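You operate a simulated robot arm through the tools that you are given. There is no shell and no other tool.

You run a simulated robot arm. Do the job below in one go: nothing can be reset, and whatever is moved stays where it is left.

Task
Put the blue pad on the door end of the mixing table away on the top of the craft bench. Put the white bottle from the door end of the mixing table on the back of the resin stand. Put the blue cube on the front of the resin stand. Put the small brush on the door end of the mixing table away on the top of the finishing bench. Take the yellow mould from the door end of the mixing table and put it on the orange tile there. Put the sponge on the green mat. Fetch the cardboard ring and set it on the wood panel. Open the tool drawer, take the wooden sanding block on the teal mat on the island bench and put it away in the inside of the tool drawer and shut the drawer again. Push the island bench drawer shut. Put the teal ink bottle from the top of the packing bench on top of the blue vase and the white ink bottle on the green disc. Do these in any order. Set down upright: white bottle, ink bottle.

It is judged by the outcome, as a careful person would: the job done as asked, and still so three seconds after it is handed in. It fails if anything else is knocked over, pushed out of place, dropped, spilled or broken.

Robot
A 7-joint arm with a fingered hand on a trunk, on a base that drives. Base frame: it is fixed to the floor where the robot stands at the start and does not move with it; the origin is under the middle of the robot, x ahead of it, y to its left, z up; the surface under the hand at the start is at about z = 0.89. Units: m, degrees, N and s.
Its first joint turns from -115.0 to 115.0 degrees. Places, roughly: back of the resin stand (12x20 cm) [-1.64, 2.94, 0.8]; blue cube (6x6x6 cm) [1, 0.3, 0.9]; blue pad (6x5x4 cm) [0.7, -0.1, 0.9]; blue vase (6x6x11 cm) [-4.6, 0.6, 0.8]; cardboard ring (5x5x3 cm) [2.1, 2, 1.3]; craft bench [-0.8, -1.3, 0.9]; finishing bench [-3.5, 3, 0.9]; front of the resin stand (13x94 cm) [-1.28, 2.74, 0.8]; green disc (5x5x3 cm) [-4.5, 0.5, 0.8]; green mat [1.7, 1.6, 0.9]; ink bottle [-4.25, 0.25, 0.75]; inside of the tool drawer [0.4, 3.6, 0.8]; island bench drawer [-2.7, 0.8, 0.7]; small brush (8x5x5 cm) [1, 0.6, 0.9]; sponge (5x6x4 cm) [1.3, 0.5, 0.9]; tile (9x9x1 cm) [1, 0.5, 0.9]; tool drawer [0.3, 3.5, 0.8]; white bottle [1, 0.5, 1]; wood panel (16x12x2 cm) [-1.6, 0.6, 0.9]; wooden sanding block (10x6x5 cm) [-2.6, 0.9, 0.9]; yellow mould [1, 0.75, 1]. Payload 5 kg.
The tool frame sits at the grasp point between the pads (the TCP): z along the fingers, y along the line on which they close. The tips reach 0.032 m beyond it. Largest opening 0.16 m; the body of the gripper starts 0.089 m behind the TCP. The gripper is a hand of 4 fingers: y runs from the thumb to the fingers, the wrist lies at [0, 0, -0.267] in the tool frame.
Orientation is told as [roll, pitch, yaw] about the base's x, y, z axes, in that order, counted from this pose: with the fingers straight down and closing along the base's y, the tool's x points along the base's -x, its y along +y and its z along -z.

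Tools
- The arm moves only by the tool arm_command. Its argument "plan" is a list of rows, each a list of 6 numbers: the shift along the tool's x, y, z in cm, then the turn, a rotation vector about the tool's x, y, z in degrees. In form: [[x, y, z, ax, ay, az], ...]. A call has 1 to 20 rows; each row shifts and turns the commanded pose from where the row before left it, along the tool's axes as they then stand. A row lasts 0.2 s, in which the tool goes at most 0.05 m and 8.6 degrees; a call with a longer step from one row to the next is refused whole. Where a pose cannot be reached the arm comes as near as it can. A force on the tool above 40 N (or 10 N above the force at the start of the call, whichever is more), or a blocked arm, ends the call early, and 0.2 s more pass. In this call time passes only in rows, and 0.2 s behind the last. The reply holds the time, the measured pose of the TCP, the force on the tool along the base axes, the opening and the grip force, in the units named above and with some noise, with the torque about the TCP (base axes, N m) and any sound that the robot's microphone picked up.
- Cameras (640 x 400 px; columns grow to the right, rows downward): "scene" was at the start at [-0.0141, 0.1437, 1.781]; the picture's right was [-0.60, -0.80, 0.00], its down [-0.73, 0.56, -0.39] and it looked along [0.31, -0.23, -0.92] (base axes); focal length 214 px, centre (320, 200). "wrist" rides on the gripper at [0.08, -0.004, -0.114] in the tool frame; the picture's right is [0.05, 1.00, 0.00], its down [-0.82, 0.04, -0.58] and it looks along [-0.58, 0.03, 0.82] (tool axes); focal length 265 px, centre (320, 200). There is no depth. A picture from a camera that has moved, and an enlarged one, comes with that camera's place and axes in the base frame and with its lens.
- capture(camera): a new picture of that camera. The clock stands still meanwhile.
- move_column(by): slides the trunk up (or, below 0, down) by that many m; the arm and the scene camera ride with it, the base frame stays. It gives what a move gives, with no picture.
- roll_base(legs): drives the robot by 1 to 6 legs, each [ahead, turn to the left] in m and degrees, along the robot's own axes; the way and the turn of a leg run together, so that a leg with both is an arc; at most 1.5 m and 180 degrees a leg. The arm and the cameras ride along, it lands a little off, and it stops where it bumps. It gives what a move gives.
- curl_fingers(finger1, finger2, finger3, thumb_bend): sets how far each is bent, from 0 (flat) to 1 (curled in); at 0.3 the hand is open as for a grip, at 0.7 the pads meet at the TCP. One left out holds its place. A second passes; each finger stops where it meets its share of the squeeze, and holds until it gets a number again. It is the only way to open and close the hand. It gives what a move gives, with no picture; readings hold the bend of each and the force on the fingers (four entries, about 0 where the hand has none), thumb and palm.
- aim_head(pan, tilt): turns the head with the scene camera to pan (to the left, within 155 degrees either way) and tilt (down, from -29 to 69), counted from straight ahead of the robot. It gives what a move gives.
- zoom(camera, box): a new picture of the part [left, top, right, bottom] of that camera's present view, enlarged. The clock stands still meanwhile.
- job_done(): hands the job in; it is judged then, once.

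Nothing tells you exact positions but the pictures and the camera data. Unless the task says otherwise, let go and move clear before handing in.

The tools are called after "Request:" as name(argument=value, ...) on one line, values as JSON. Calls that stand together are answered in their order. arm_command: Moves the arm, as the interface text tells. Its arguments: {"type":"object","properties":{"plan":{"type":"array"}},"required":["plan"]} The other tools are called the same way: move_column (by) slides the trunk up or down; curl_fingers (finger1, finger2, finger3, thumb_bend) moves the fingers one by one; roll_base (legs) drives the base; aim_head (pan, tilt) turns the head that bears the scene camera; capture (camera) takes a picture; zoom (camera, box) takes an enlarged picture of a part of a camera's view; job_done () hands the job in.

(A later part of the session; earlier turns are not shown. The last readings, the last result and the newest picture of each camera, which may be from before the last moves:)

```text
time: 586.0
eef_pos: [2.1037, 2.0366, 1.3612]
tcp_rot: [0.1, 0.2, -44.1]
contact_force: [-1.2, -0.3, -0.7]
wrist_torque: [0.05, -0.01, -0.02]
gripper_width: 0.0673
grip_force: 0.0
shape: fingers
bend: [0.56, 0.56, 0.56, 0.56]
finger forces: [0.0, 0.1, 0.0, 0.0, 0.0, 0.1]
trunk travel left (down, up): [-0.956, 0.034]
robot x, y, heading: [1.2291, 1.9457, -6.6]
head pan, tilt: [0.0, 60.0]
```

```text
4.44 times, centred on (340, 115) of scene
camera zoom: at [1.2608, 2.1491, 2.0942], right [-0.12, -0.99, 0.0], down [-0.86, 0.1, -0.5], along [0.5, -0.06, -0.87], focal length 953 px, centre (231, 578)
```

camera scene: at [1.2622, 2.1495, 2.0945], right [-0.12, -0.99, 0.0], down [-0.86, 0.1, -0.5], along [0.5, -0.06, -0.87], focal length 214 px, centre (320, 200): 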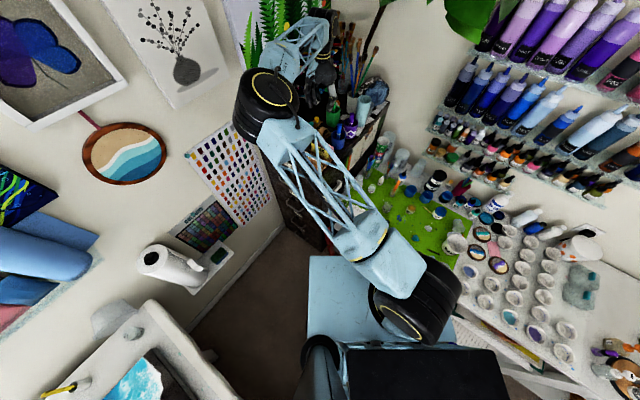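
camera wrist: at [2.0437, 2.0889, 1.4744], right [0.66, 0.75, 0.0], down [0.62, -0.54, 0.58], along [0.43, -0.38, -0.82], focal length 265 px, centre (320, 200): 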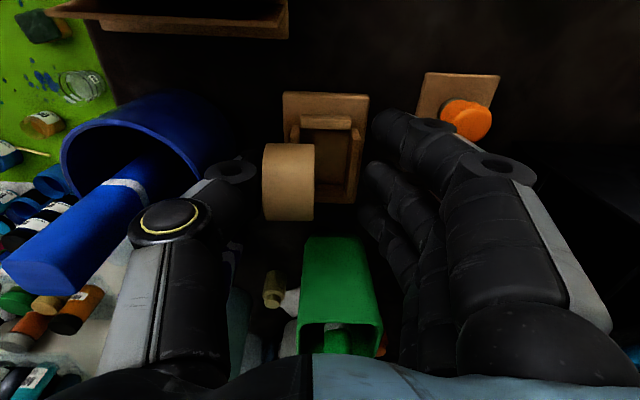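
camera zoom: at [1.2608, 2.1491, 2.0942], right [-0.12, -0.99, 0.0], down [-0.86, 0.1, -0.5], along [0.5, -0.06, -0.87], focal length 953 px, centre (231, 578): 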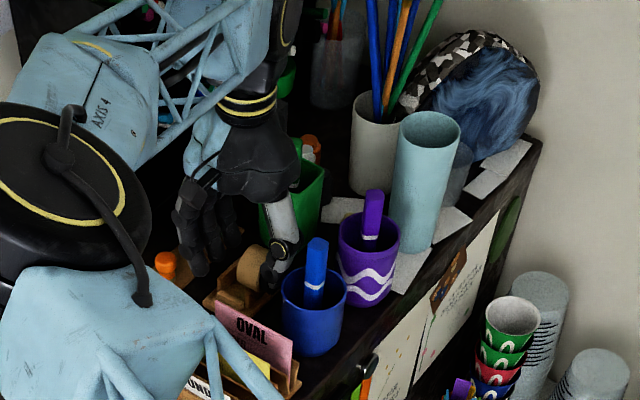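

The ring rests on the cradle's left wall, leaning on my thumb. I lower slightly so the thumb lies along its whole left face, and close only the two outer fingers onto its right face.

Request:
arm_command(plan=[[0, 0, 0.8, 0, 0, 0], [0, 0, 0.7, 0, 0, 0]])

Request:
curl_fingers(finger1=0.8, finger2=0.6, finger3=0.8)

Request:
capture(camera="wrist")

```text
time: 586.6
eef_pos: [2.1066, 2.0387, 1.3459]
tcp_rot: [0.3, 0.1, -43.9]
contact_force: [0.2, -0.2, -0.4]
wrist_torque: [-0.01, 0.03, 0.03]
gripper_width: 0.0671
grip_force: 0.3
shape: fingers
bend: [0.56, 0.56, 0.56, 0.56]
finger forces: [0.0, 0.1, 0.0, 0.1, 0.1, 0.0]
trunk travel left (down, up): [-0.956, 0.034]
robot x, y, heading: [1.2343, 1.9478, -6.6]
head pan, tilt: [0.0, 60.0]
```

```text
time: 587.6
eef_pos: [2.1082, 2.0406, 1.3472]
tcp_rot: [0.3, 0.0, -43.9]
contact_force: [7.4, 7.0, 2.7]
wrist_torque: [0.22, -0.37, 0.3]
gripper_width: 0.0334
grip_force: 5.7
shape: fingers
bend: [0.8, 0.6, 0.64, 0.56]
finger forces: [0.0, 0.1, 11.7, 0.1, 0.0, 0.0]
trunk travel left (down, up): [-0.956, 0.034]
robot x, y, heading: [1.232, 1.944, -6.5]
head pan, tilt: [0.0, 60.0]
```

```text
taken
camera wrist: at [2.0466, 2.0919, 1.4608], right [0.65, 0.76, 0.01], down [0.62, -0.54, 0.58], along [0.44, -0.37, -0.82], focal length 265 px, centre (320, 200)
```

wrist: 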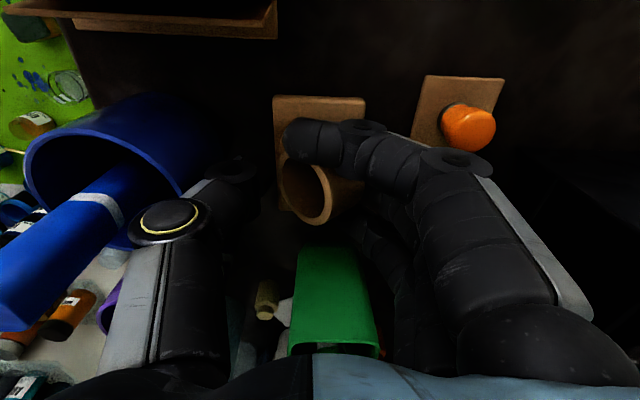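

Request:
curl_fingers(finger1=0.55, finger2=0.55, finger3=0.55)

Request:
arm_command(plan=[[0, 0, -1, 0, 0, 0], [0, 0, -1.5, 0, 0, 0]])

Request:
zoom(camera="wrist", box=[220, 80, 420, 260])

```text
time: 588.6
eef_pos: [2.1072, 2.0379, 1.3462]
tcp_rot: [0.3, 0.1, -43.9]
contact_force: [0.0, -0.1, 0.2]
wrist_torque: [0.02, -0.02, 0.02]
gripper_width: 0.0692
grip_force: 0.1
shape: fingers
bend: [0.55, 0.55, 0.55, 0.56]
finger forces: [0.0, 0.1, 0.1, 0.0, 0.1, 0.0]
trunk travel left (down, up): [-0.956, 0.034]
robot x, y, heading: [1.2306, 1.9496, -6.5]
head pan, tilt: [0.0, 60.0]
```

```text
time: 589.2
eef_pos: [2.1072, 2.0378, 1.3723]
tcp_rot: [0.3, 0.0, -43.8]
contact_force: [0.3, 0.0, 0.0]
wrist_torque: [-0.02, -0.03, -0.01]
gripper_width: 0.0689
grip_force: 0.1
shape: fingers
bend: [0.55, 0.55, 0.55, 0.56]
finger forces: [0.1, 0.0, 0.1, 0.1, 0.1, 0.1]
trunk travel left (down, up): [-0.956, 0.034]
robot x, y, heading: [1.2324, 1.9492, -6.8]
head pan, tilt: [0.0, 60.0]
```

```text
2.22 times, centred on (320, 170) of wrist
camera zoom: at [2.0455, 2.0906, 1.4861], right [0.66, 0.76, 0.01], down [0.61, -0.54, 0.58], along [0.44, -0.37, -0.82], focal length 590 px, centre (320, 267)
```

zoom: 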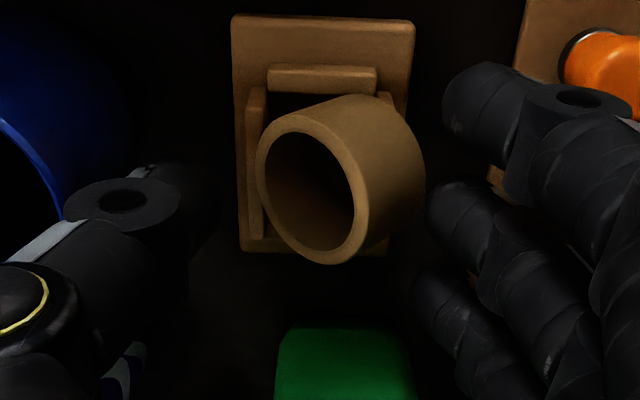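

The ring now lies tilted over the cradle with its opening toward the thumb. That lets me pinch its wall: thumb inside, fingers outside. I lower and close.

Request:
arm_command(plan=[[0, 0, 1.2, 0, 0, 0], [0, 0, 1.0, 0, 0, 0]])

Request:
curl_fingers(finger1=0.75, finger2=0.75, finger3=0.75, thumb_bend=0.75)

Request:
capture(camera="wrist")

```text
time: 589.8
eef_pos: [2.1076, 2.0386, 1.3492]
tcp_rot: [0.3, -0.1, -43.7]
contact_force: [0.7, -0.1, 0.8]
wrist_torque: [0.01, 0.01, 0.01]
gripper_width: 0.069
grip_force: 0.2
shape: fingers
bend: [0.55, 0.55, 0.55, 0.56]
finger forces: [0.0, 0.1, 0.1, 0.1, 0.0, 0.1]
trunk travel left (down, up): [-0.956, 0.034]
robot x, y, heading: [1.2283, 1.9478, -6.5]
head pan, tilt: [0.0, 60.0]
```

```text
time: 590.8
eef_pos: [2.1074, 2.0374, 1.3506]
tcp_rot: [0.3, 0.1, -43.8]
contact_force: [-3.0, -4.7, 3.6]
wrist_torque: [-0.09, 0.04, -0.01]
gripper_width: 0.0263
grip_force: 22.2
shape: fingers
bend: [0.75, 0.54, 0.67, 0.67]
finger forces: [0.0, 9.0, 11.7, 0.0, 23.8, 0.0]
trunk travel left (down, up): [-0.956, 0.034]
robot x, y, heading: [1.2303, 1.948, -6.5]
head pan, tilt: [0.0, 60.0]
```

```text
taken
camera wrist: at [2.0452, 2.0898, 1.4645], right [0.66, 0.76, 0.01], down [0.61, -0.54, 0.58], along [0.44, -0.37, -0.82], focal length 265 px, centre (320, 200)
```

wrist: 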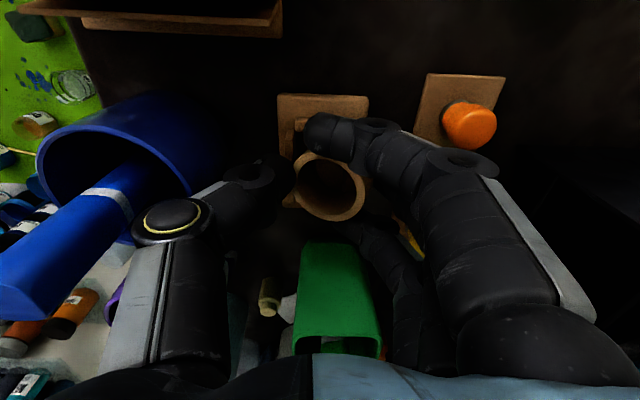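

Now the ring is gripped across its outside with its opening facing up. I lift it.

Request:
arm_command(plan=[[0, 0, -0.8, 0, 0, 0], [0, 0, -1.2, 0, 0, 0], [0, 0, -2, 0, 0, 0], [0, 0, -3, 0, 0, 0], [0, 0, -4, 0, 0, 0], [0, 0, -4, 0, 0, 0]])

Request:
capture(camera="wrist")

```text
time: 592.2
eef_pos: [2.1057, 2.0364, 1.5005]
tcp_rot: [0.4, 0.0, -43.8]
contact_force: [-1.5, -0.1, -0.5]
wrist_torque: [0.0, -0.01, 0.0]
gripper_width: 0.0259
grip_force: 20.4
shape: fingers
bend: [0.75, 0.54, 0.67, 0.68]
finger forces: [0.1, 9.1, 11.6, 0.1, 20.6, 0.0]
trunk travel left (down, up): [-0.956, 0.034]
robot x, y, heading: [1.2352, 1.9461, -6.6]
head pan, tilt: [0.0, 60.0]
```

```text
taken
camera wrist: at [2.0447, 2.0892, 1.6147], right [0.66, 0.75, 0.01], down [0.61, -0.54, 0.58], along [0.44, -0.37, -0.82], focal length 265 px, centre (320, 200)
```

wrist: 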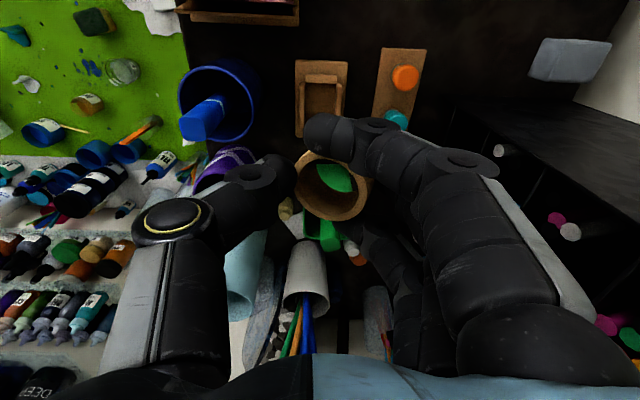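

The ring is out and everything else still stands. I retract the arm along the same path, then turn away from the bookcase and drive toward the island's wood panel.

Request:
arm_command(plan=[[4.1, -1.2, 0, 0, 0, 0], [4.1, -1.2, 0, 0, 0, 0], [4.1, -1.2, 0, 0, 0, 0], [4.1, -1.2, 0, 0, 0, 0], [4.1, -1.2, 0.5, 0, 0, 0], [3.5, -1.0, 1, 0, 0, 0]])

Request:
capture(camera="scene")

```text
time: 593.6
eef_pos: [1.884, 2.1563, 1.4858]
tcp_rot: [0.3, 0.0, -43.9]
contact_force: [0.0, -0.1, -0.3]
wrist_torque: [-0.01, -0.05, 0.01]
gripper_width: 0.0256
grip_force: 20.4
shape: fingers
bend: [0.75, 0.54, 0.67, 0.68]
finger forces: [0.1, 9.2, 11.6, 0.0, 20.4, 0.0]
trunk travel left (down, up): [-0.956, 0.034]
robot x, y, heading: [1.2342, 1.9473, -6.3]
head pan, tilt: [0.0, 60.0]
```

```text
taken
camera scene: at [1.2607, 2.1509, 2.0944], right [-0.12, -0.99, 0.0], down [-0.86, 0.1, -0.5], along [0.5, -0.06, -0.87], focal length 214 px, centre (320, 200)
```

scene: 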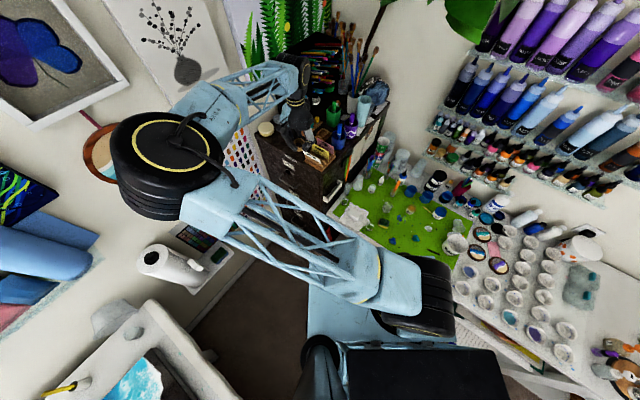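

Request:
roll_base(legs=[[0, -45]])

Request:
roll_base(legs=[[0, -72]])

Request:
aim_head(pan=0, tilt=45)

Request:
capture(camera="scene")

```text
time: 596.2
eef_pos: [1.8395, 1.6293, 1.4839]
tcp_rot: [0.4, 0.0, -89.1]
contact_force: [-0.4, -0.7, -0.5]
wrist_torque: [0.01, -0.05, 0.04]
gripper_width: 0.0255
grip_force: 20.3
shape: fingers
bend: [0.75, 0.54, 0.67, 0.68]
finger forces: [0.3, 9.1, 11.6, 0.0, 20.2, 0.0]
trunk travel left (down, up): [-0.956, 0.034]
robot x, y, heading: [1.2364, 1.9421, -51.9]
head pan, tilt: [0.0, 60.0]
```

```text
time: 599.9
eef_pos: [1.1171, 1.2708, 1.4852]
tcp_rot: [0.2, 0.0, -161.3]
contact_force: [-0.5, 0.1, -0.5]
wrist_torque: [0.01, -0.01, 0.02]
gripper_width: 0.0251
grip_force: 20.9
shape: fingers
bend: [0.75, 0.54, 0.67, 0.68]
finger forces: [0.2, 8.9, 11.5, 0.0, 20.0, 0.1]
trunk travel left (down, up): [-0.956, 0.034]
robot x, y, heading: [1.2316, 1.9485, -124.0]
head pan, tilt: [0.0, 60.0]
```

```text
time: 600.6
eef_pos: [1.117, 1.2711, 1.4858]
tcp_rot: [0.3, 0.0, -161.4]
contact_force: [0.1, 0.3, -0.4]
wrist_torque: [-0.03, 0.01, -0.01]
gripper_width: 0.0252
grip_force: 20.2
shape: fingers
bend: [0.75, 0.54, 0.67, 0.68]
finger forces: [0.3, 8.9, 11.5, 0.1, 19.9, 0.1]
trunk travel left (down, up): [-0.956, 0.034]
robot x, y, heading: [1.234, 1.9456, -123.8]
head pan, tilt: [0.0, 45.0]
```

```text
taken
camera scene: at [1.3894, 1.8162, 2.1139], right [-0.83, 0.56, 0.0], down [0.4, 0.59, -0.71], along [-0.4, -0.59, -0.71], focal length 214 px, centre (320, 200)
```

scene: 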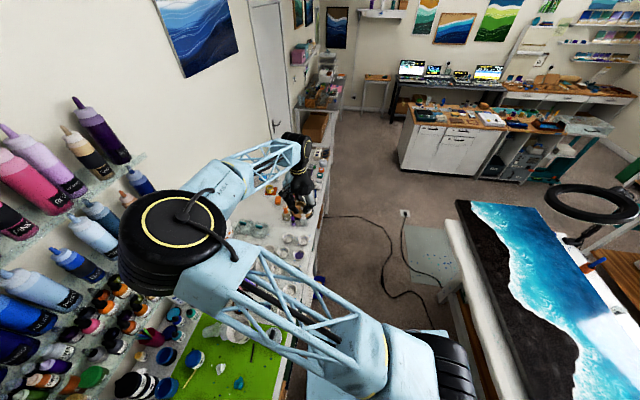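

All clear. I drive down the aisle past the mixing table.

Request:
roll_base(legs=[[0, -22.2], [0.6, 0], [0, 11.5], [0.85, 0], [0.8, 0]])

Request:
aim_head(pan=-30, tilt=40)

Request:
capture(camera="scene")

```text
time: 614.0
eef_pos: [-0.655, -0.1929, 1.4853]
tcp_rot: [0.2, 0.0, -172.0]
contact_force: [0.1, 0.4, 0.4]
wrist_torque: [0.02, 0.01, -0.01]
gripper_width: 0.0251
grip_force: 20.0
shape: fingers
bend: [0.75, 0.54, 0.67, 0.68]
finger forces: [0.2, 9.0, 11.4, 0.0, 19.8, 0.0]
trunk travel left (down, up): [-0.956, 0.034]
robot x, y, heading: [-0.4186, 0.4509, -134.7]
head pan, tilt: [0.0, 45.0]
```

```text
time: 614.9
eef_pos: [-0.6554, -0.1929, 1.484]
tcp_rot: [0.2, 0.0, -172.1]
contact_force: [0.2, -0.3, 0.2]
wrist_torque: [0.02, -0.01, -0.01]
gripper_width: 0.025
grip_force: 20.1
shape: fingers
bend: [0.75, 0.54, 0.67, 0.68]
finger forces: [0.1, 9.1, 11.5, 0.1, 19.7, 0.1]
trunk travel left (down, up): [-0.956, 0.034]
robot x, y, heading: [-0.4176, 0.4486, -134.6]
head pan, tilt: [-30.0, 40.0]
```

```text
taken
camera scene: at [-0.3114, 0.3276, 2.1212], right [-0.27, 0.96, 0.0], down [0.62, 0.17, -0.77], along [-0.74, -0.2, -0.64], focal length 214 px, centre (320, 200)
```

scene: 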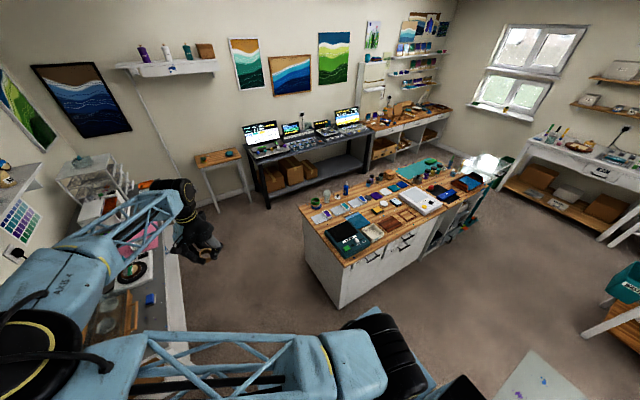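

I zoom on the island to identify the wood panel near (-1.6,0.6).

Request:
zoom(camera="scene", box=[320, 180, 460, 270])

```text
4.44 times, centred on (390, 225) of scene
camera zoom: at [-0.3114, 0.3276, 2.1212], right [-0.27, 0.96, 0.0], down [0.62, 0.17, -0.77], along [-0.74, -0.2, -0.64], focal length 953 px, centre (9, 89)
```

zoom: 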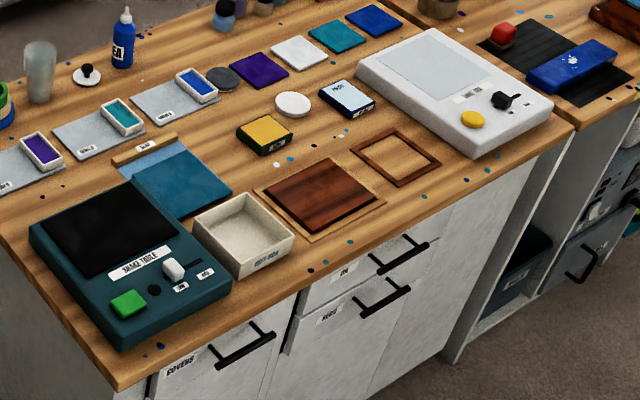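

The dark wooden panel is at about (-1.568,0.546). I drive around to stand beside the island in front of it.

Request:
roll_base(legs=[[0, -90], [1.1, 0], [0, 90]])

Request:
capture(camera="wrist")

Request:
aim_head(pan=0, tilt=50)

Request:
capture(camera="scene")

```text
time: 628.6
eef_pos: [-1.4464, 0.586, 1.4843]
tcp_rot: [0.3, 0.1, -172.5]
contact_force: [-1.0, 0.0, -0.2]
wrist_torque: [0.01, -0.03, 0.01]
gripper_width: 0.024
grip_force: 19.4
shape: fingers
bend: [0.75, 0.54, 0.67, 0.68]
finger forces: [0.0, 8.8, 11.3, 0.0, 19.1, 0.1]
trunk travel left (down, up): [-0.956, 0.034]
robot x, y, heading: [-1.2015, 1.2222, -135.3]
head pan, tilt: [-30.0, 40.0]
```

```text
taken
camera wrist: at [-1.3682, 0.6001, 1.5989], right [0.18, -0.98, 0.01], down [-0.8, -0.15, 0.58], along [-0.57, -0.11, -0.82], focal length 265 px, centre (320, 200)
```

wrist: 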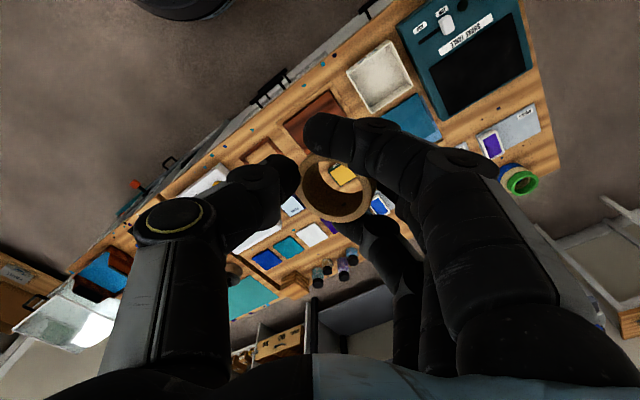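

```text
time: 629.5
eef_pos: [-1.4476, 0.5857, 1.4842]
tcp_rot: [0.3, -0.1, -172.5]
contact_force: [-0.2, 0.1, -0.7]
wrist_torque: [0.0, 0.02, 0.0]
gripper_width: 0.0245
grip_force: 19.5
shape: fingers
bend: [0.75, 0.54, 0.67, 0.68]
finger forces: [0.1, 8.8, 11.2, 0.0, 19.1, 0.0]
trunk travel left (down, up): [-0.956, 0.034]
robot x, y, heading: [-1.2023, 1.2249, -135.0]
head pan, tilt: [0.0, 50.0]
```

```text
taken
camera scene: at [-1.0711, 1.0694, 2.1071], right [-0.7, 0.71, 0.0], down [0.54, 0.54, -0.64], along [-0.46, -0.45, -0.77], focal length 214 px, centre (320, 200)
```

scene: 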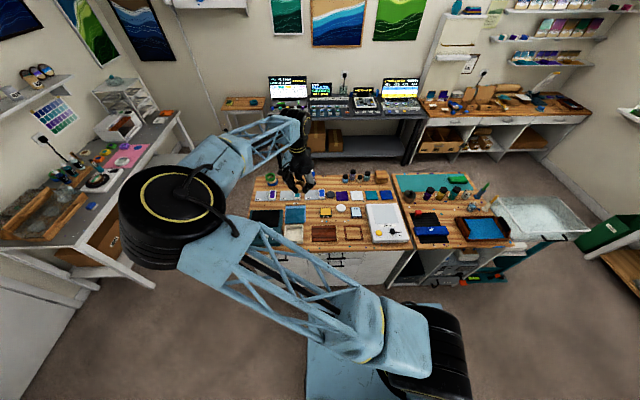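

I move the ring above the panel and tilt the hand back 25° so the ring hangs flatter.

Request:
arm_command(plan=[[-4.1, 0.5, 0, 0, 0, 0], [-4.1, 0.5, 0, 0, 0, 0], [-4.1, 0.4, 0, 0, 0, 0], [0, 0, 0, 0, 8, 0], [0, 0, 0, 0, 8, 0], [0, 0, 0, 0, 8, 0]])

Request:
capture(camera="wrist")

Request:
capture(camera="scene")

```text
time: 630.9
eef_pos: [-1.5685, 0.5557, 1.4846]
tcp_rot: [0.4, 24.2, -172.3]
contact_force: [-0.9, 0.4, -0.1]
wrist_torque: [-0.01, 0.0, -0.01]
gripper_width: 0.0241
grip_force: 19.6
shape: fingers
bend: [0.75, 0.54, 0.68, 0.68]
finger forces: [0.2, 9.3, 11.5, 0.1, 19.0, 0.0]
trunk travel left (down, up): [-0.956, 0.034]
robot x, y, heading: [-1.2006, 1.2281, -135.2]
head pan, tilt: [0.0, 50.0]
```

```text
taken
camera wrist: at [-1.5442, 0.564, 1.6207], right [0.18, -0.98, 0.03], down [-0.97, -0.17, 0.19], along [-0.18, -0.06, -0.98], focal length 265 px, centre (320, 200)
```

wrist: 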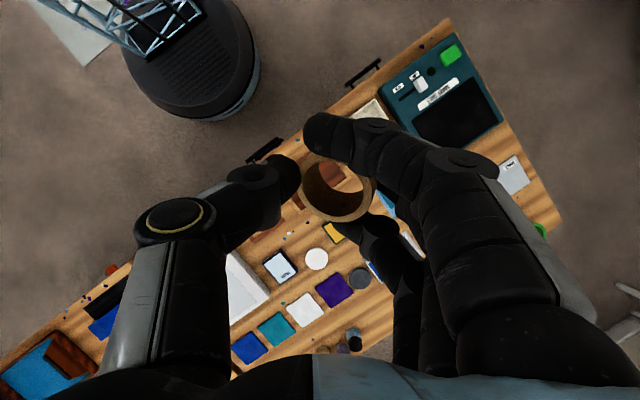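

```text
taken
camera scene: at [-1.074, 1.0696, 2.1072], right [-0.7, 0.71, 0.0], down [0.54, 0.54, -0.64], along [-0.46, -0.45, -0.77], focal length 214 px, centre (320, 200)
```

scene: 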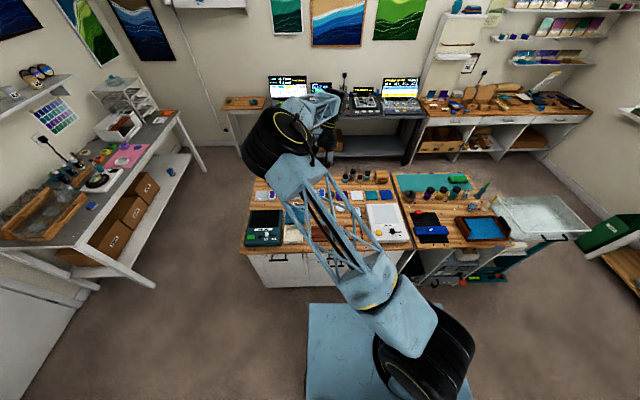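

Looking straight down through the ring I see the panel; it's centred within a centimetre. I lower with the trunk.

Request:
move_column(by=-0.42)

Request:
capture(camera="wrist")

Request:
zoom(camera="scene", box=[220, 90, 420, 260])

```text
refused: -0.42 is not a number from -0.4 to 0.4
```

```text
taken
camera wrist: at [-1.5442, 0.564, 1.6207], right [0.18, -0.98, 0.03], down [-0.97, -0.17, 0.19], along [-0.18, -0.06, -0.98], focal length 265 px, centre (320, 200)
```

wrist: 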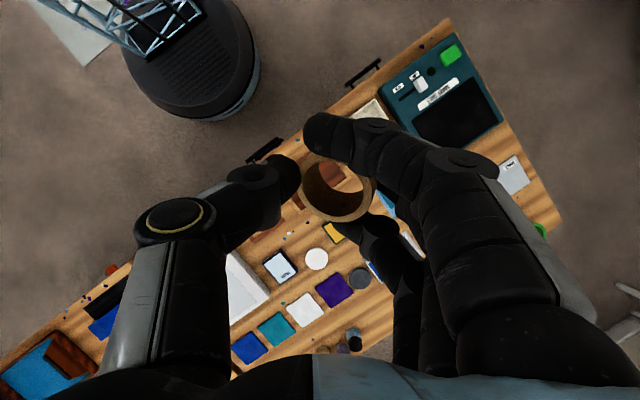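

```text
2.35 times, centred on (320, 175) of scene
camera zoom: at [-1.074, 1.0696, 2.1072], right [-0.7, 0.71, 0.0], down [0.54, 0.54, -0.64], along [-0.46, -0.45, -0.77], focal length 505 px, centre (320, 259)
```

zoom: 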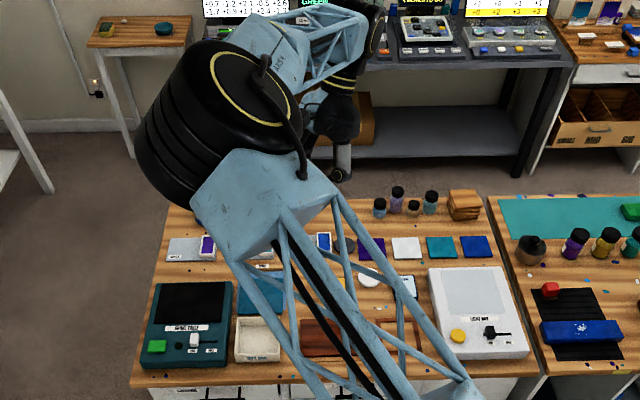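

Request:
move_column(by=-0.38)

Request:
capture(camera="wrist")

Request:
zoom(camera="scene", box=[220, 60, 420, 230])

```text
time: 634.6
eef_pos: [-1.5672, 0.5553, 1.1038]
tcp_rot: [0.5, 24.1, -172.4]
contact_force: [0.9, 0.4, -0.6]
wrist_torque: [0.01, 0.01, -0.03]
gripper_width: 0.0244
grip_force: 19.7
shape: fingers
bend: [0.75, 0.54, 0.68, 0.68]
finger forces: [0.2, 9.3, 11.5, 0.1, 19.0, 0.0]
trunk travel left (down, up): [-0.576, 0.414]
robot x, y, heading: [-1.2026, 1.224, -135.1]
head pan, tilt: [0.0, 50.0]
```

```text
taken
camera wrist: at [-1.5416, 0.5639, 1.2412], right [0.18, -0.98, 0.03], down [-0.97, -0.17, 0.2], along [-0.19, -0.06, -0.98], focal length 265 px, centre (320, 200)
```

wrist: 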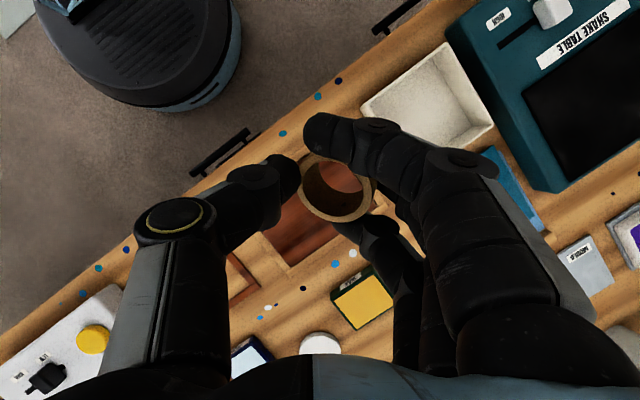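

```text
2.35 times, centred on (320, 145) of scene
camera zoom: at [-1.0713, 1.0695, 1.7271], right [-0.7, 0.71, 0.0], down [0.54, 0.54, -0.64], along [-0.46, -0.45, -0.77], focal length 505 px, centre (320, 329)
```

zoom: 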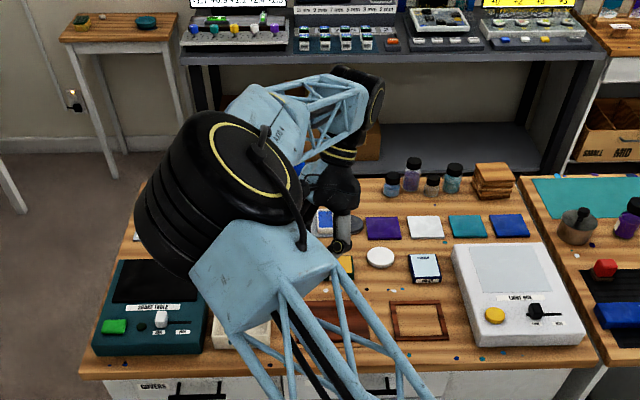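

The panel's centre is 4 cm further on (the island top is lower than I'd assumed). I shift over it and descend further.

Request:
arm_command(plan=[[-1.73, -0.6, -0.78, 0, 0, 0], [-1.73, -0.6, -0.78, 0, 0, 0], [-1.64, 0, 3.65, 0, 0, 0], [-1.64, 0, 3.65, 0, 0, 0], [-1.64, 0, 3.65, 0, 0, 0]])

Request:
capture(camera="wrist")

```text
time: 635.8
eef_pos: [-1.6081, 0.5624, 0.9832]
tcp_rot: [0.4, 24.0, -172.4]
contact_force: [-0.2, -1.0, -0.3]
wrist_torque: [-0.01, -0.02, 0.04]
gripper_width: 0.0242
grip_force: 20.5
shape: fingers
bend: [0.75, 0.54, 0.68, 0.68]
finger forces: [0.1, 9.4, 11.6, 0.0, 18.9, 0.1]
trunk travel left (down, up): [-0.576, 0.414]
robot x, y, heading: [-1.2045, 1.2253, -135.1]
head pan, tilt: [0.0, 50.0]
```

```text
taken
camera wrist: at [-1.5814, 0.5701, 1.1205], right [0.18, -0.98, 0.03], down [-0.97, -0.17, 0.2], along [-0.19, -0.06, -0.98], focal length 265 px, centre (320, 200)
```

wrist: 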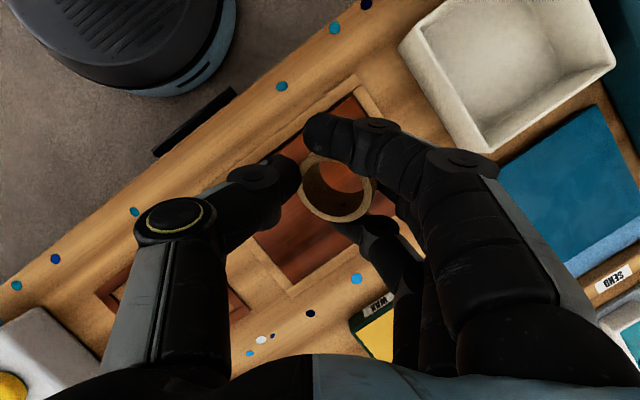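

Request:
arm_command(plan=[[-1.23, 0, 2.74, 0, 0, 0], [-0.41, 0, 0.91, 0, 0, 0], [-0.2, 0, 0.46, 0, 0, 0], [-0.2, 0, 0.46, 0, 0, 0]])

Request:
capture(camera="wrist")

```text
time: 636.8
eef_pos: [-1.6057, 0.5619, 0.9344]
tcp_rot: [0.5, 23.9, -172.2]
contact_force: [-0.7, 0.6, 0.9]
wrist_torque: [0.03, -0.06, 0.02]
gripper_width: 0.0241
grip_force: 20.1
shape: fingers
bend: [0.75, 0.54, 0.68, 0.68]
finger forces: [0.2, 9.4, 11.5, 0.0, 19.1, 0.0]
trunk travel left (down, up): [-0.576, 0.414]
robot x, y, heading: [-1.2019, 1.2275, -135.2]
head pan, tilt: [0.0, 50.0]
```

```text
taken
camera wrist: at [-1.5809, 0.5695, 1.0708], right [0.18, -0.98, 0.03], down [-0.97, -0.17, 0.2], along [-0.19, -0.06, -0.98], focal length 265 px, centre (320, 200)
```

wrist: 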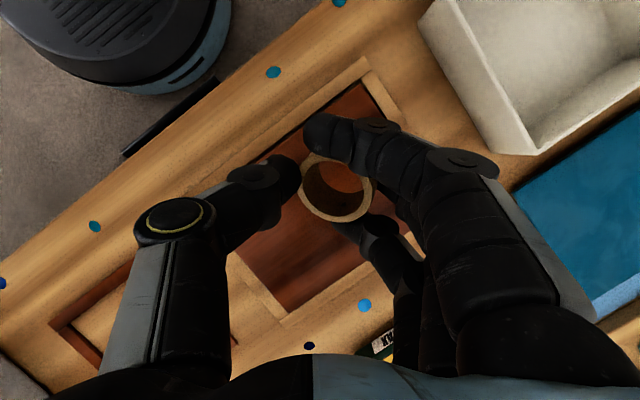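

Request:
arm_command(plan=[[-0.2, 0, 0.46, 0, 0, 0], [-0.2, 0, 0.46, 0, 0, 0], [-0.16, 0, 0.36, 0, 0, 0]])

```text
time: 637.6
eef_pos: [-1.6069, 0.5612, 0.9189]
tcp_rot: [0.4, 24.1, -172.4]
contact_force: [-0.8, 0.4, 0.1]
wrist_torque: [0.05, 0.0, 0.01]
gripper_width: 0.024
grip_force: 19.7
shape: fingers
bend: [0.75, 0.54, 0.68, 0.68]
finger forces: [0.3, 9.3, 11.7, 0.0, 19.0, 0.1]
trunk travel left (down, up): [-0.576, 0.414]
robot x, y, heading: [-1.2023, 1.228, -135.2]
head pan, tilt: [0.0, 50.0]
```

Request:
arm_command(plan=[[-0.16, 0, 0.36, 0, 0, 0], [-0.16, 0, 0.36, 0, 0, 0], [-0.12, 0, 0.27, 0, 0, 0]])

Request:
capture(camera="wrist")

```text
time: 638.4
eef_pos: [-1.6071, 0.561, 0.9107]
tcp_rot: [0.4, 24.0, -172.3]
contact_force: [-0.2, -0.8, 1.3]
wrist_torque: [0.02, 0.03, 0.01]
gripper_width: 0.0233
grip_force: 18.4
shape: fingers
bend: [0.75, 0.54, 0.68, 0.68]
finger forces: [2.2, 8.0, 9.9, 0.0, 15.7, 0.0]
trunk travel left (down, up): [-0.576, 0.414]
robot x, y, heading: [-1.2036, 1.2211, -135.2]
head pan, tilt: [0.0, 50.0]
```

```text
taken
camera wrist: at [-1.581, 0.5697, 1.0473], right [0.18, -0.98, 0.03], down [-0.97, -0.17, 0.2], along [-0.19, -0.06, -0.98], focal length 265 px, centre (320, 200)
```

wrist: 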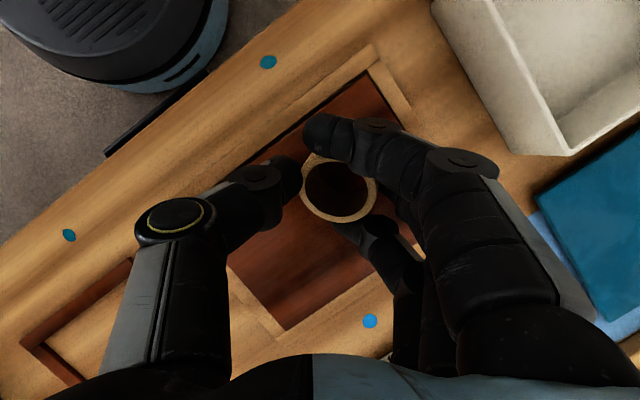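

The ring touches the panel. I release it evenly.

Request:
curl_fingers(finger1=0.66, finger2=0.48, finger3=0.61, thumb_bend=0.62)

Request:
capture(camera="wrist")

```text
time: 639.4
eef_pos: [-1.6067, 0.5622, 0.9109]
tcp_rot: [0.4, 24.0, -172.3]
contact_force: [-2.3, -1.5, 14.7]
wrist_torque: [-0.4, 0.33, -0.07]
gripper_width: 0.039
grip_force: 10.9
shape: fingers
bend: [0.66, 0.47, 0.65, 0.62]
finger forces: [3.5, 0.7, 17.1, 0.1, 0.0, 0.0]
trunk travel left (down, up): [-0.576, 0.414]
robot x, y, heading: [-1.2029, 1.226, -135.6]
head pan, tilt: [0.0, 50.0]
```

```text
taken
camera wrist: at [-1.581, 0.57, 1.0469], right [0.18, -0.98, 0.03], down [-0.97, -0.17, 0.2], along [-0.19, -0.06, -0.98], focal length 265 px, centre (320, 200)
```

wrist: 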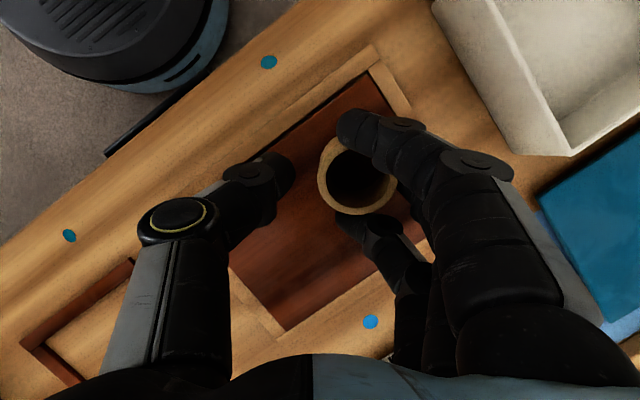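

Request:
arm_command(plan=[[0.2, 0, -0.46, 0, 0, 0], [0.25, 0, -0.55, 0, 0, 0]])

Request:
capture(camera="wrist")

```text
time: 640.0
eef_pos: [-1.606, 0.5607, 0.9198]
tcp_rot: [0.3, 24.1, -172.4]
contact_force: [0.7, 0.1, 0.4]
wrist_torque: [-0.01, -0.05, -0.01]
gripper_width: 0.0392
grip_force: 4.4
shape: fingers
bend: [0.66, 0.47, 0.62, 0.62]
finger forces: [2.7, 1.5, 3.2, 0.1, 0.0, 0.0]
trunk travel left (down, up): [-0.576, 0.414]
robot x, y, heading: [-1.1991, 1.224, -135.3]
head pan, tilt: [0.0, 50.0]
```

```text
taken
camera wrist: at [-1.5805, 0.5694, 1.0568], right [0.18, -0.98, 0.03], down [-0.97, -0.17, 0.19], along [-0.19, -0.06, -0.98], focal length 265 px, centre (320, 200)
```

wrist: 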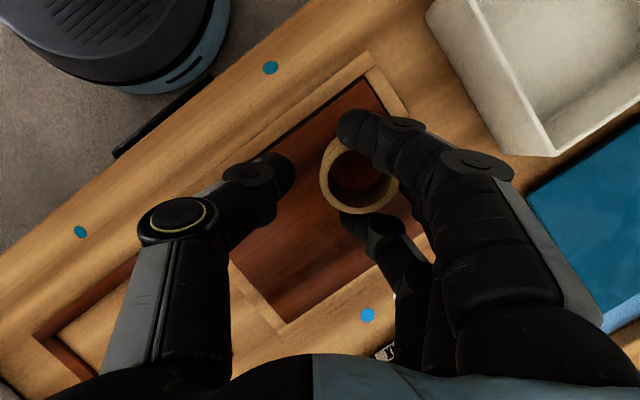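

The ring is caught between the fingers. I shift slightly, set it down again and open the fingers one after another.

Request:
arm_command(plan=[[0, -1.2, 0, 0, 0, 0], [-0.2, 0, 0.46, 0, 0, 0], [-0.18, 0, 0.4, 0, 0, 0]])

Request:
curl_fingers(finger2=0.4, thumb_bend=0.58)

Request:
curl_fingers(finger1=0.55, finger3=0.55)

Request:
capture(camera="wrist")

```text
time: 640.8
eef_pos: [-1.6076, 0.5738, 0.9108]
tcp_rot: [0.4, 24.0, -172.2]
contact_force: [-0.2, 0.4, 2.2]
wrist_torque: [-0.02, 0.01, 0.02]
gripper_width: 0.0391
grip_force: 5.1
shape: fingers
bend: [0.66, 0.47, 0.63, 0.62]
finger forces: [2.8, 1.2, 5.8, 0.1, 0.0, 0.0]
trunk travel left (down, up): [-0.576, 0.414]
robot x, y, heading: [-1.1982, 1.2234, -135.1]
head pan, tilt: [0.0, 50.0]
```

```text
time: 641.8
eef_pos: [-1.6083, 0.5735, 0.9113]
tcp_rot: [0.4, 24.1, -172.3]
contact_force: [2.2, 0.8, 4.7]
wrist_torque: [-0.1, 0.0, -0.01]
gripper_width: 0.0477
grip_force: 4.8
shape: fingers
bend: [0.66, 0.4, 0.63, 0.57]
finger forces: [2.5, 0.0, 6.8, 0.1, 0.0, 0.0]
trunk travel left (down, up): [-0.576, 0.414]
robot x, y, heading: [-1.1986, 1.2264, -135.3]
head pan, tilt: [0.0, 50.0]
```

```text
time: 642.8
eef_pos: [-1.6092, 0.5732, 0.9127]
tcp_rot: [0.5, 24.0, -172.3]
contact_force: [-2.4, 1.7, 13.9]
wrist_torque: [-0.38, 0.27, -0.15]
gripper_width: 0.0674
grip_force: 10.2
shape: fingers
bend: [0.55, 0.4, 0.6, 0.57]
finger forces: [4.7, 0.1, 15.8, 0.1, 0.0, 0.0]
trunk travel left (down, up): [-0.576, 0.414]
robot x, y, heading: [-1.2005, 1.2225, -135.2]
head pan, tilt: [0.0, 50.0]
```

```text
taken
camera wrist: at [-1.5828, 0.5824, 1.0489], right [0.18, -0.98, 0.03], down [-0.97, -0.17, 0.2], along [-0.19, -0.06, -0.98], focal length 265 px, centre (320, 200)
```

wrist: 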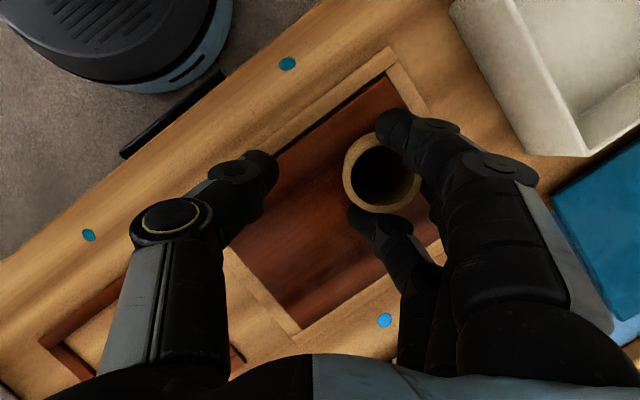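

Request:
arm_command(plan=[[0.16, 0, -0.36, 0, 0, 0], [0.16, 0, -0.36, 0, 0, 0]])

Request:
curl_fingers(finger1=0.45, finger2=0.38, finger3=0.45)

Request:
capture(camera="wrist")

```text
time: 643.4
eef_pos: [-1.6078, 0.5731, 0.9186]
tcp_rot: [0.3, 24.1, -172.3]
contact_force: [-1.2, 0.4, -0.4]
wrist_torque: [0.02, -0.02, 0.01]
gripper_width: 0.0672
grip_force: 4.8
shape: fingers
bend: [0.55, 0.39, 0.56, 0.57]
finger forces: [3.7, 1.4, 5.0, 0.0, 0.0, 0.0]
trunk travel left (down, up): [-0.576, 0.414]
robot x, y, heading: [-1.202, 1.2254, -135.3]
head pan, tilt: [0.0, 50.0]
```

```text
time: 644.4
eef_pos: [-1.6081, 0.5736, 0.9198]
tcp_rot: [0.4, 23.9, -172.3]
contact_force: [0.1, -0.6, 0.3]
wrist_torque: [0.01, 0.0, 0.02]
gripper_width: 0.0828
grip_force: 8.9
shape: fingers
bend: [0.47, 0.33, 0.49, 0.57]
finger forces: [5.7, 5.8, 7.2, 0.0, 0.0, 0.0]
trunk travel left (down, up): [-0.576, 0.414]
robot x, y, heading: [-1.2031, 1.228, -135.3]
head pan, tilt: [0.0, 50.0]
```

```text
taken
camera wrist: at [-1.5827, 0.5816, 1.0557], right [0.18, -0.98, 0.03], down [-0.97, -0.17, 0.2], along [-0.19, -0.06, -0.98], focal length 265 px, centre (320, 200)
```

wrist: 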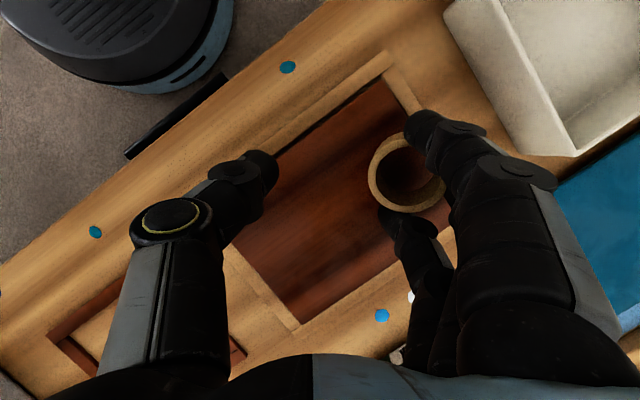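

The two outer fingers had wrapped past the ring's middle. I curl those two inward and open only the middle one, which frees the ring.

Request:
arm_command(plan=[[0, -1.5, 0, 0, 0, 0], [-0.16, 0, 0.36, 0, 0, 0], [-0.12, 0, 0.27, 0, 0, 0]])

Request:
curl_fingers(finger1=0.75, finger2=0.25, finger3=0.75)

Request:
capture(camera="wrist")

```text
time: 645.2
eef_pos: [-1.6102, 0.5879, 0.9132]
tcp_rot: [0.5, 24.0, -172.2]
contact_force: [1.1, -0.5, 10.7]
wrist_torque: [-0.56, -0.04, 0.02]
gripper_width: 0.0842
grip_force: 12.5
shape: fingers
bend: [0.46, 0.33, 0.49, 0.57]
finger forces: [7.2, 6.1, 11.8, 0.0, 0.0, 0.0]
trunk travel left (down, up): [-0.576, 0.414]
robot x, y, heading: [-1.2038, 1.2276, -135.1]
head pan, tilt: [0.0, 50.0]
```

```text
time: 646.2
eef_pos: [-1.61, 0.5882, 0.9115]
tcp_rot: [0.2, 24.0, -172.2]
contact_force: [0.1, 0.1, -0.1]
wrist_torque: [0.01, 0.01, 0.01]
gripper_width: 0.0368
grip_force: 3.5
shape: fingers
bend: [0.75, 0.25, 0.75, 0.57]
finger forces: [3.7, 0.0, 2.8, 0.1, 0.9, 0.0]
trunk travel left (down, up): [-0.576, 0.414]
robot x, y, heading: [-1.2025, 1.2267, -135.3]
head pan, tilt: [0.0, 50.0]
```

```text
taken
camera wrist: at [-1.5844, 0.5964, 1.0487], right [0.18, -0.98, 0.03], down [-0.97, -0.17, 0.2], along [-0.19, -0.06, -0.98], focal length 265 px, centre (320, 200)
```

wrist: 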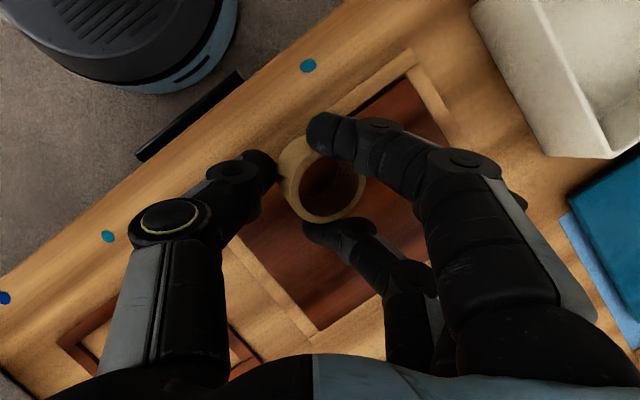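

The ring is wedged between the two outer fingers; with the thumb as a stop I curl those two all the way in so they slide off it.

Request:
curl_fingers(finger1=1.0, finger2=0.25, finger3=1.0, thumb_bend=0.58)

Request:
capture(camera="wrist")

```text
time: 647.2
eef_pos: [-1.61, 0.5875, 0.9113]
tcp_rot: [0.4, 24.0, -172.3]
contact_force: [0.3, 1.1, 0.3]
wrist_torque: [0.02, 0.0, 0.01]
gripper_width: 0.0573
grip_force: 0.1
shape: fingers
bend: [1.0, 0.25, 1.0, 0.57]
finger forces: [0.0, 0.0, 0.1, 0.0, 0.0, 0.1]
trunk travel left (down, up): [-0.576, 0.414]
robot x, y, heading: [-1.1997, 1.2255, -135.1]
head pan, tilt: [0.0, 50.0]
```

```text
taken
camera wrist: at [-1.5843, 0.5964, 1.0487], right [0.18, -0.98, 0.03], down [-0.97, -0.17, 0.2], along [-0.19, -0.06, -0.98], focal length 265 px, centre (320, 200)
```

wrist: 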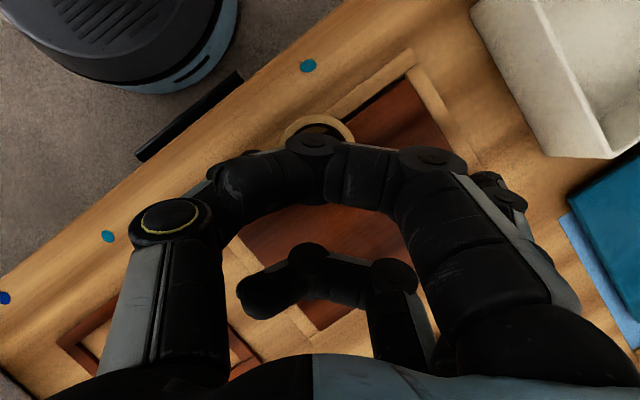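

All fingers are free of the ring. I lift the hand straight up and look where it lies.

Request:
arm_command(plan=[[0.4, 0, -0.9, 0, 0, 0], [0.8, 0, -1.8, 0, 0, 0], [1.6, 0, -3.6, 0, 0, 0], [1.6, 0, -3.6, 0, 0, 0], [1.6, 0, -3.6, 0, 0, 0]])

Request:
capture(camera="wrist")

```text
time: 648.4
eef_pos: [-1.6099, 0.5893, 1.0603]
tcp_rot: [0.4, 24.0, -172.4]
contact_force: [-0.1, -0.3, 0.3]
wrist_torque: [-0.02, -0.02, 0.0]
gripper_width: 0.0573
grip_force: 0.0
shape: fingers
bend: [1.0, 0.25, 1.0, 0.57]
finger forces: [0.0, 0.0, 0.0, 0.0, 0.0, 0.0]
trunk travel left (down, up): [-0.576, 0.414]
robot x, y, heading: [-1.2013, 1.2292, -135.2]
head pan, tilt: [0.0, 50.0]
```

```text
taken
camera wrist: at [-1.5841, 0.598, 1.1974], right [0.18, -0.98, 0.03], down [-0.97, -0.17, 0.19], along [-0.19, -0.06, -0.98], focal length 265 px, centre (320, 200)
```

wrist: 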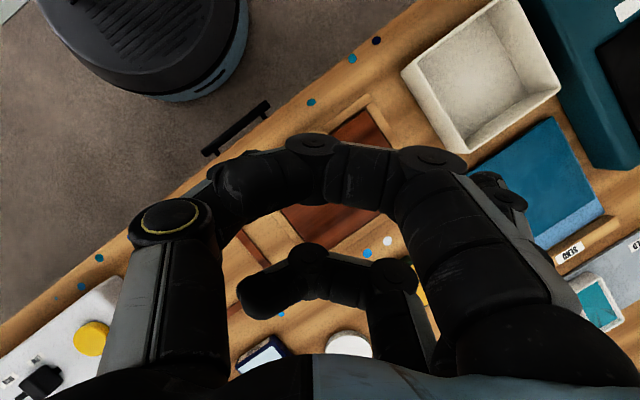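

Request:
curl_fingers(finger1=0.3, finger2=0.3, finger3=0.3, thumb_bend=0.3)

Request:
capture(camera="wrist")

```text
time: 649.4
eef_pos: [-1.6104, 0.5896, 1.06]
tcp_rot: [0.4, 24.0, -172.3]
contact_force: [-0.8, -0.5, -0.4]
wrist_torque: [0.01, 0.01, 0.02]
gripper_width: 0.1699
grip_force: 0.0
shape: fingers
bend: [0.3, 0.3, 0.3, 0.3]
finger forces: [0.0, 0.1, 0.0, 0.0, 0.0, 0.0]
trunk travel left (down, up): [-0.576, 0.414]
robot x, y, heading: [-1.2021, 1.2237, -135.4]
head pan, tilt: [0.0, 50.0]
```

```text
taken
camera wrist: at [-1.5845, 0.5978, 1.1968], right [0.18, -0.98, 0.03], down [-0.97, -0.17, 0.2], along [-0.19, -0.06, -0.98], focal length 265 px, centre (320, 200)
```

wrist: 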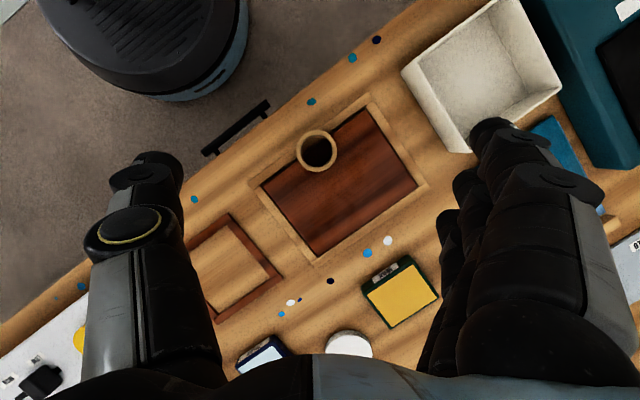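

The ring came to rest on the panel's edge, so I pick it up again properly, using only thumb and middle finger, with the hand vertical.

Request:
arm_command(plan=[[0, 0, 0, 0, -8, 0], [0, 0, 0, 0, -8, 0], [0, 0, 0, 0, -8, 0], [2.3, -0.1, 0, 0, 0, 0], [0, 0, 3, 0, 0, 0], [0, 0, 3, 0, 0, 0]])

Request:
curl_fingers(finger1=0.35, finger2=0.5, finger3=0.35, thumb_bend=0.5)

Request:
capture(camera="wrist")

```text
time: 650.8
eef_pos: [-1.5886, 0.593, 0.9987]
tcp_rot: [0.3, 0.0, -172.5]
contact_force: [-0.3, -0.5, -0.4]
wrist_torque: [0.02, 0.02, -0.03]
gripper_width: 0.1701
grip_force: 0.0
shape: fingers
bend: [0.3, 0.3, 0.3, 0.3]
finger forces: [0.0, 0.0, 0.0, 0.0, 0.0, 0.0]
trunk travel left (down, up): [-0.576, 0.414]
robot x, y, heading: [-1.207, 1.2282, -135.0]
head pan, tilt: [0.0, 50.0]
```

```text
time: 651.8
eef_pos: [-1.5886, 0.5933, 0.9993]
tcp_rot: [0.4, 0.0, -172.4]
contact_force: [0.4, -0.4, 0.6]
wrist_torque: [-0.03, -0.01, 0.0]
gripper_width: 0.1218
grip_force: 0.1
shape: fingers
bend: [0.35, 0.5, 0.35, 0.5]
finger forces: [0.0, 0.1, 0.0, 0.0, 0.0, 0.0]
trunk travel left (down, up): [-0.576, 0.414]
robot x, y, heading: [-1.199, 1.2282, -135.2]
head pan, tilt: [0.0, 50.0]
```

```text
taken
camera wrist: at [-1.5091, 0.6081, 1.114], right [0.18, -0.98, 0.01], down [-0.8, -0.15, 0.58], along [-0.57, -0.11, -0.82], focal length 265 px, centre (320, 200)
```

wrist: 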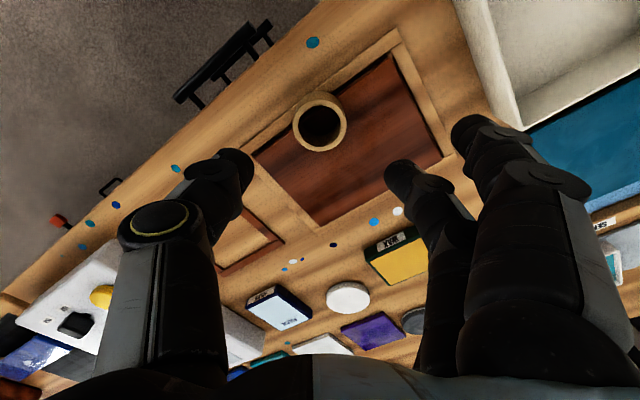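

Request:
arm_command(plan=[[0.4, 0, 3, 0, 0, 0], [0, 0, 3, 0, 0, 0], [0, 0, 1.3, 0, 0, 0], [0, 0, 0.6, 0, 0, 0]])

Request:
capture(camera="wrist")

```text
time: 652.8
eef_pos: [-1.5834, 0.5916, 0.9198]
tcp_rot: [0.3, 0.0, -172.6]
contact_force: [-0.1, -0.2, 0.3]
wrist_torque: [0.02, 0.03, 0.01]
gripper_width: 0.122
grip_force: 0.1
shape: fingers
bend: [0.35, 0.5, 0.35, 0.5]
finger forces: [0.1, 0.0, 0.0, 0.1, 0.1, 0.0]
trunk travel left (down, up): [-0.576, 0.414]
robot x, y, heading: [-1.1991, 1.2218, -135.1]
head pan, tilt: [0.0, 50.0]
```

```text
taken
camera wrist: at [-1.5048, 0.6073, 1.0346], right [0.18, -0.98, 0.01], down [-0.8, -0.15, 0.58], along [-0.57, -0.11, -0.82], focal length 265 px, centre (320, 200)
```

wrist: 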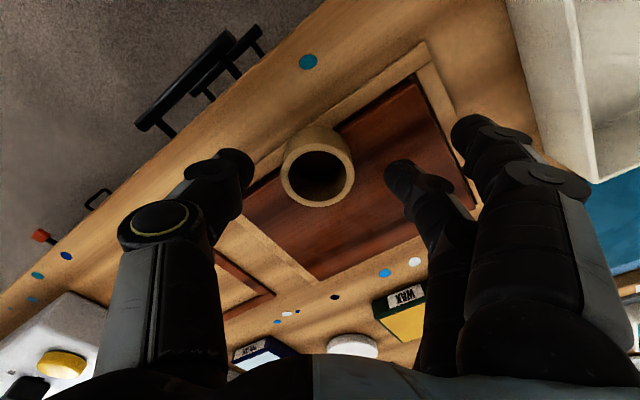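

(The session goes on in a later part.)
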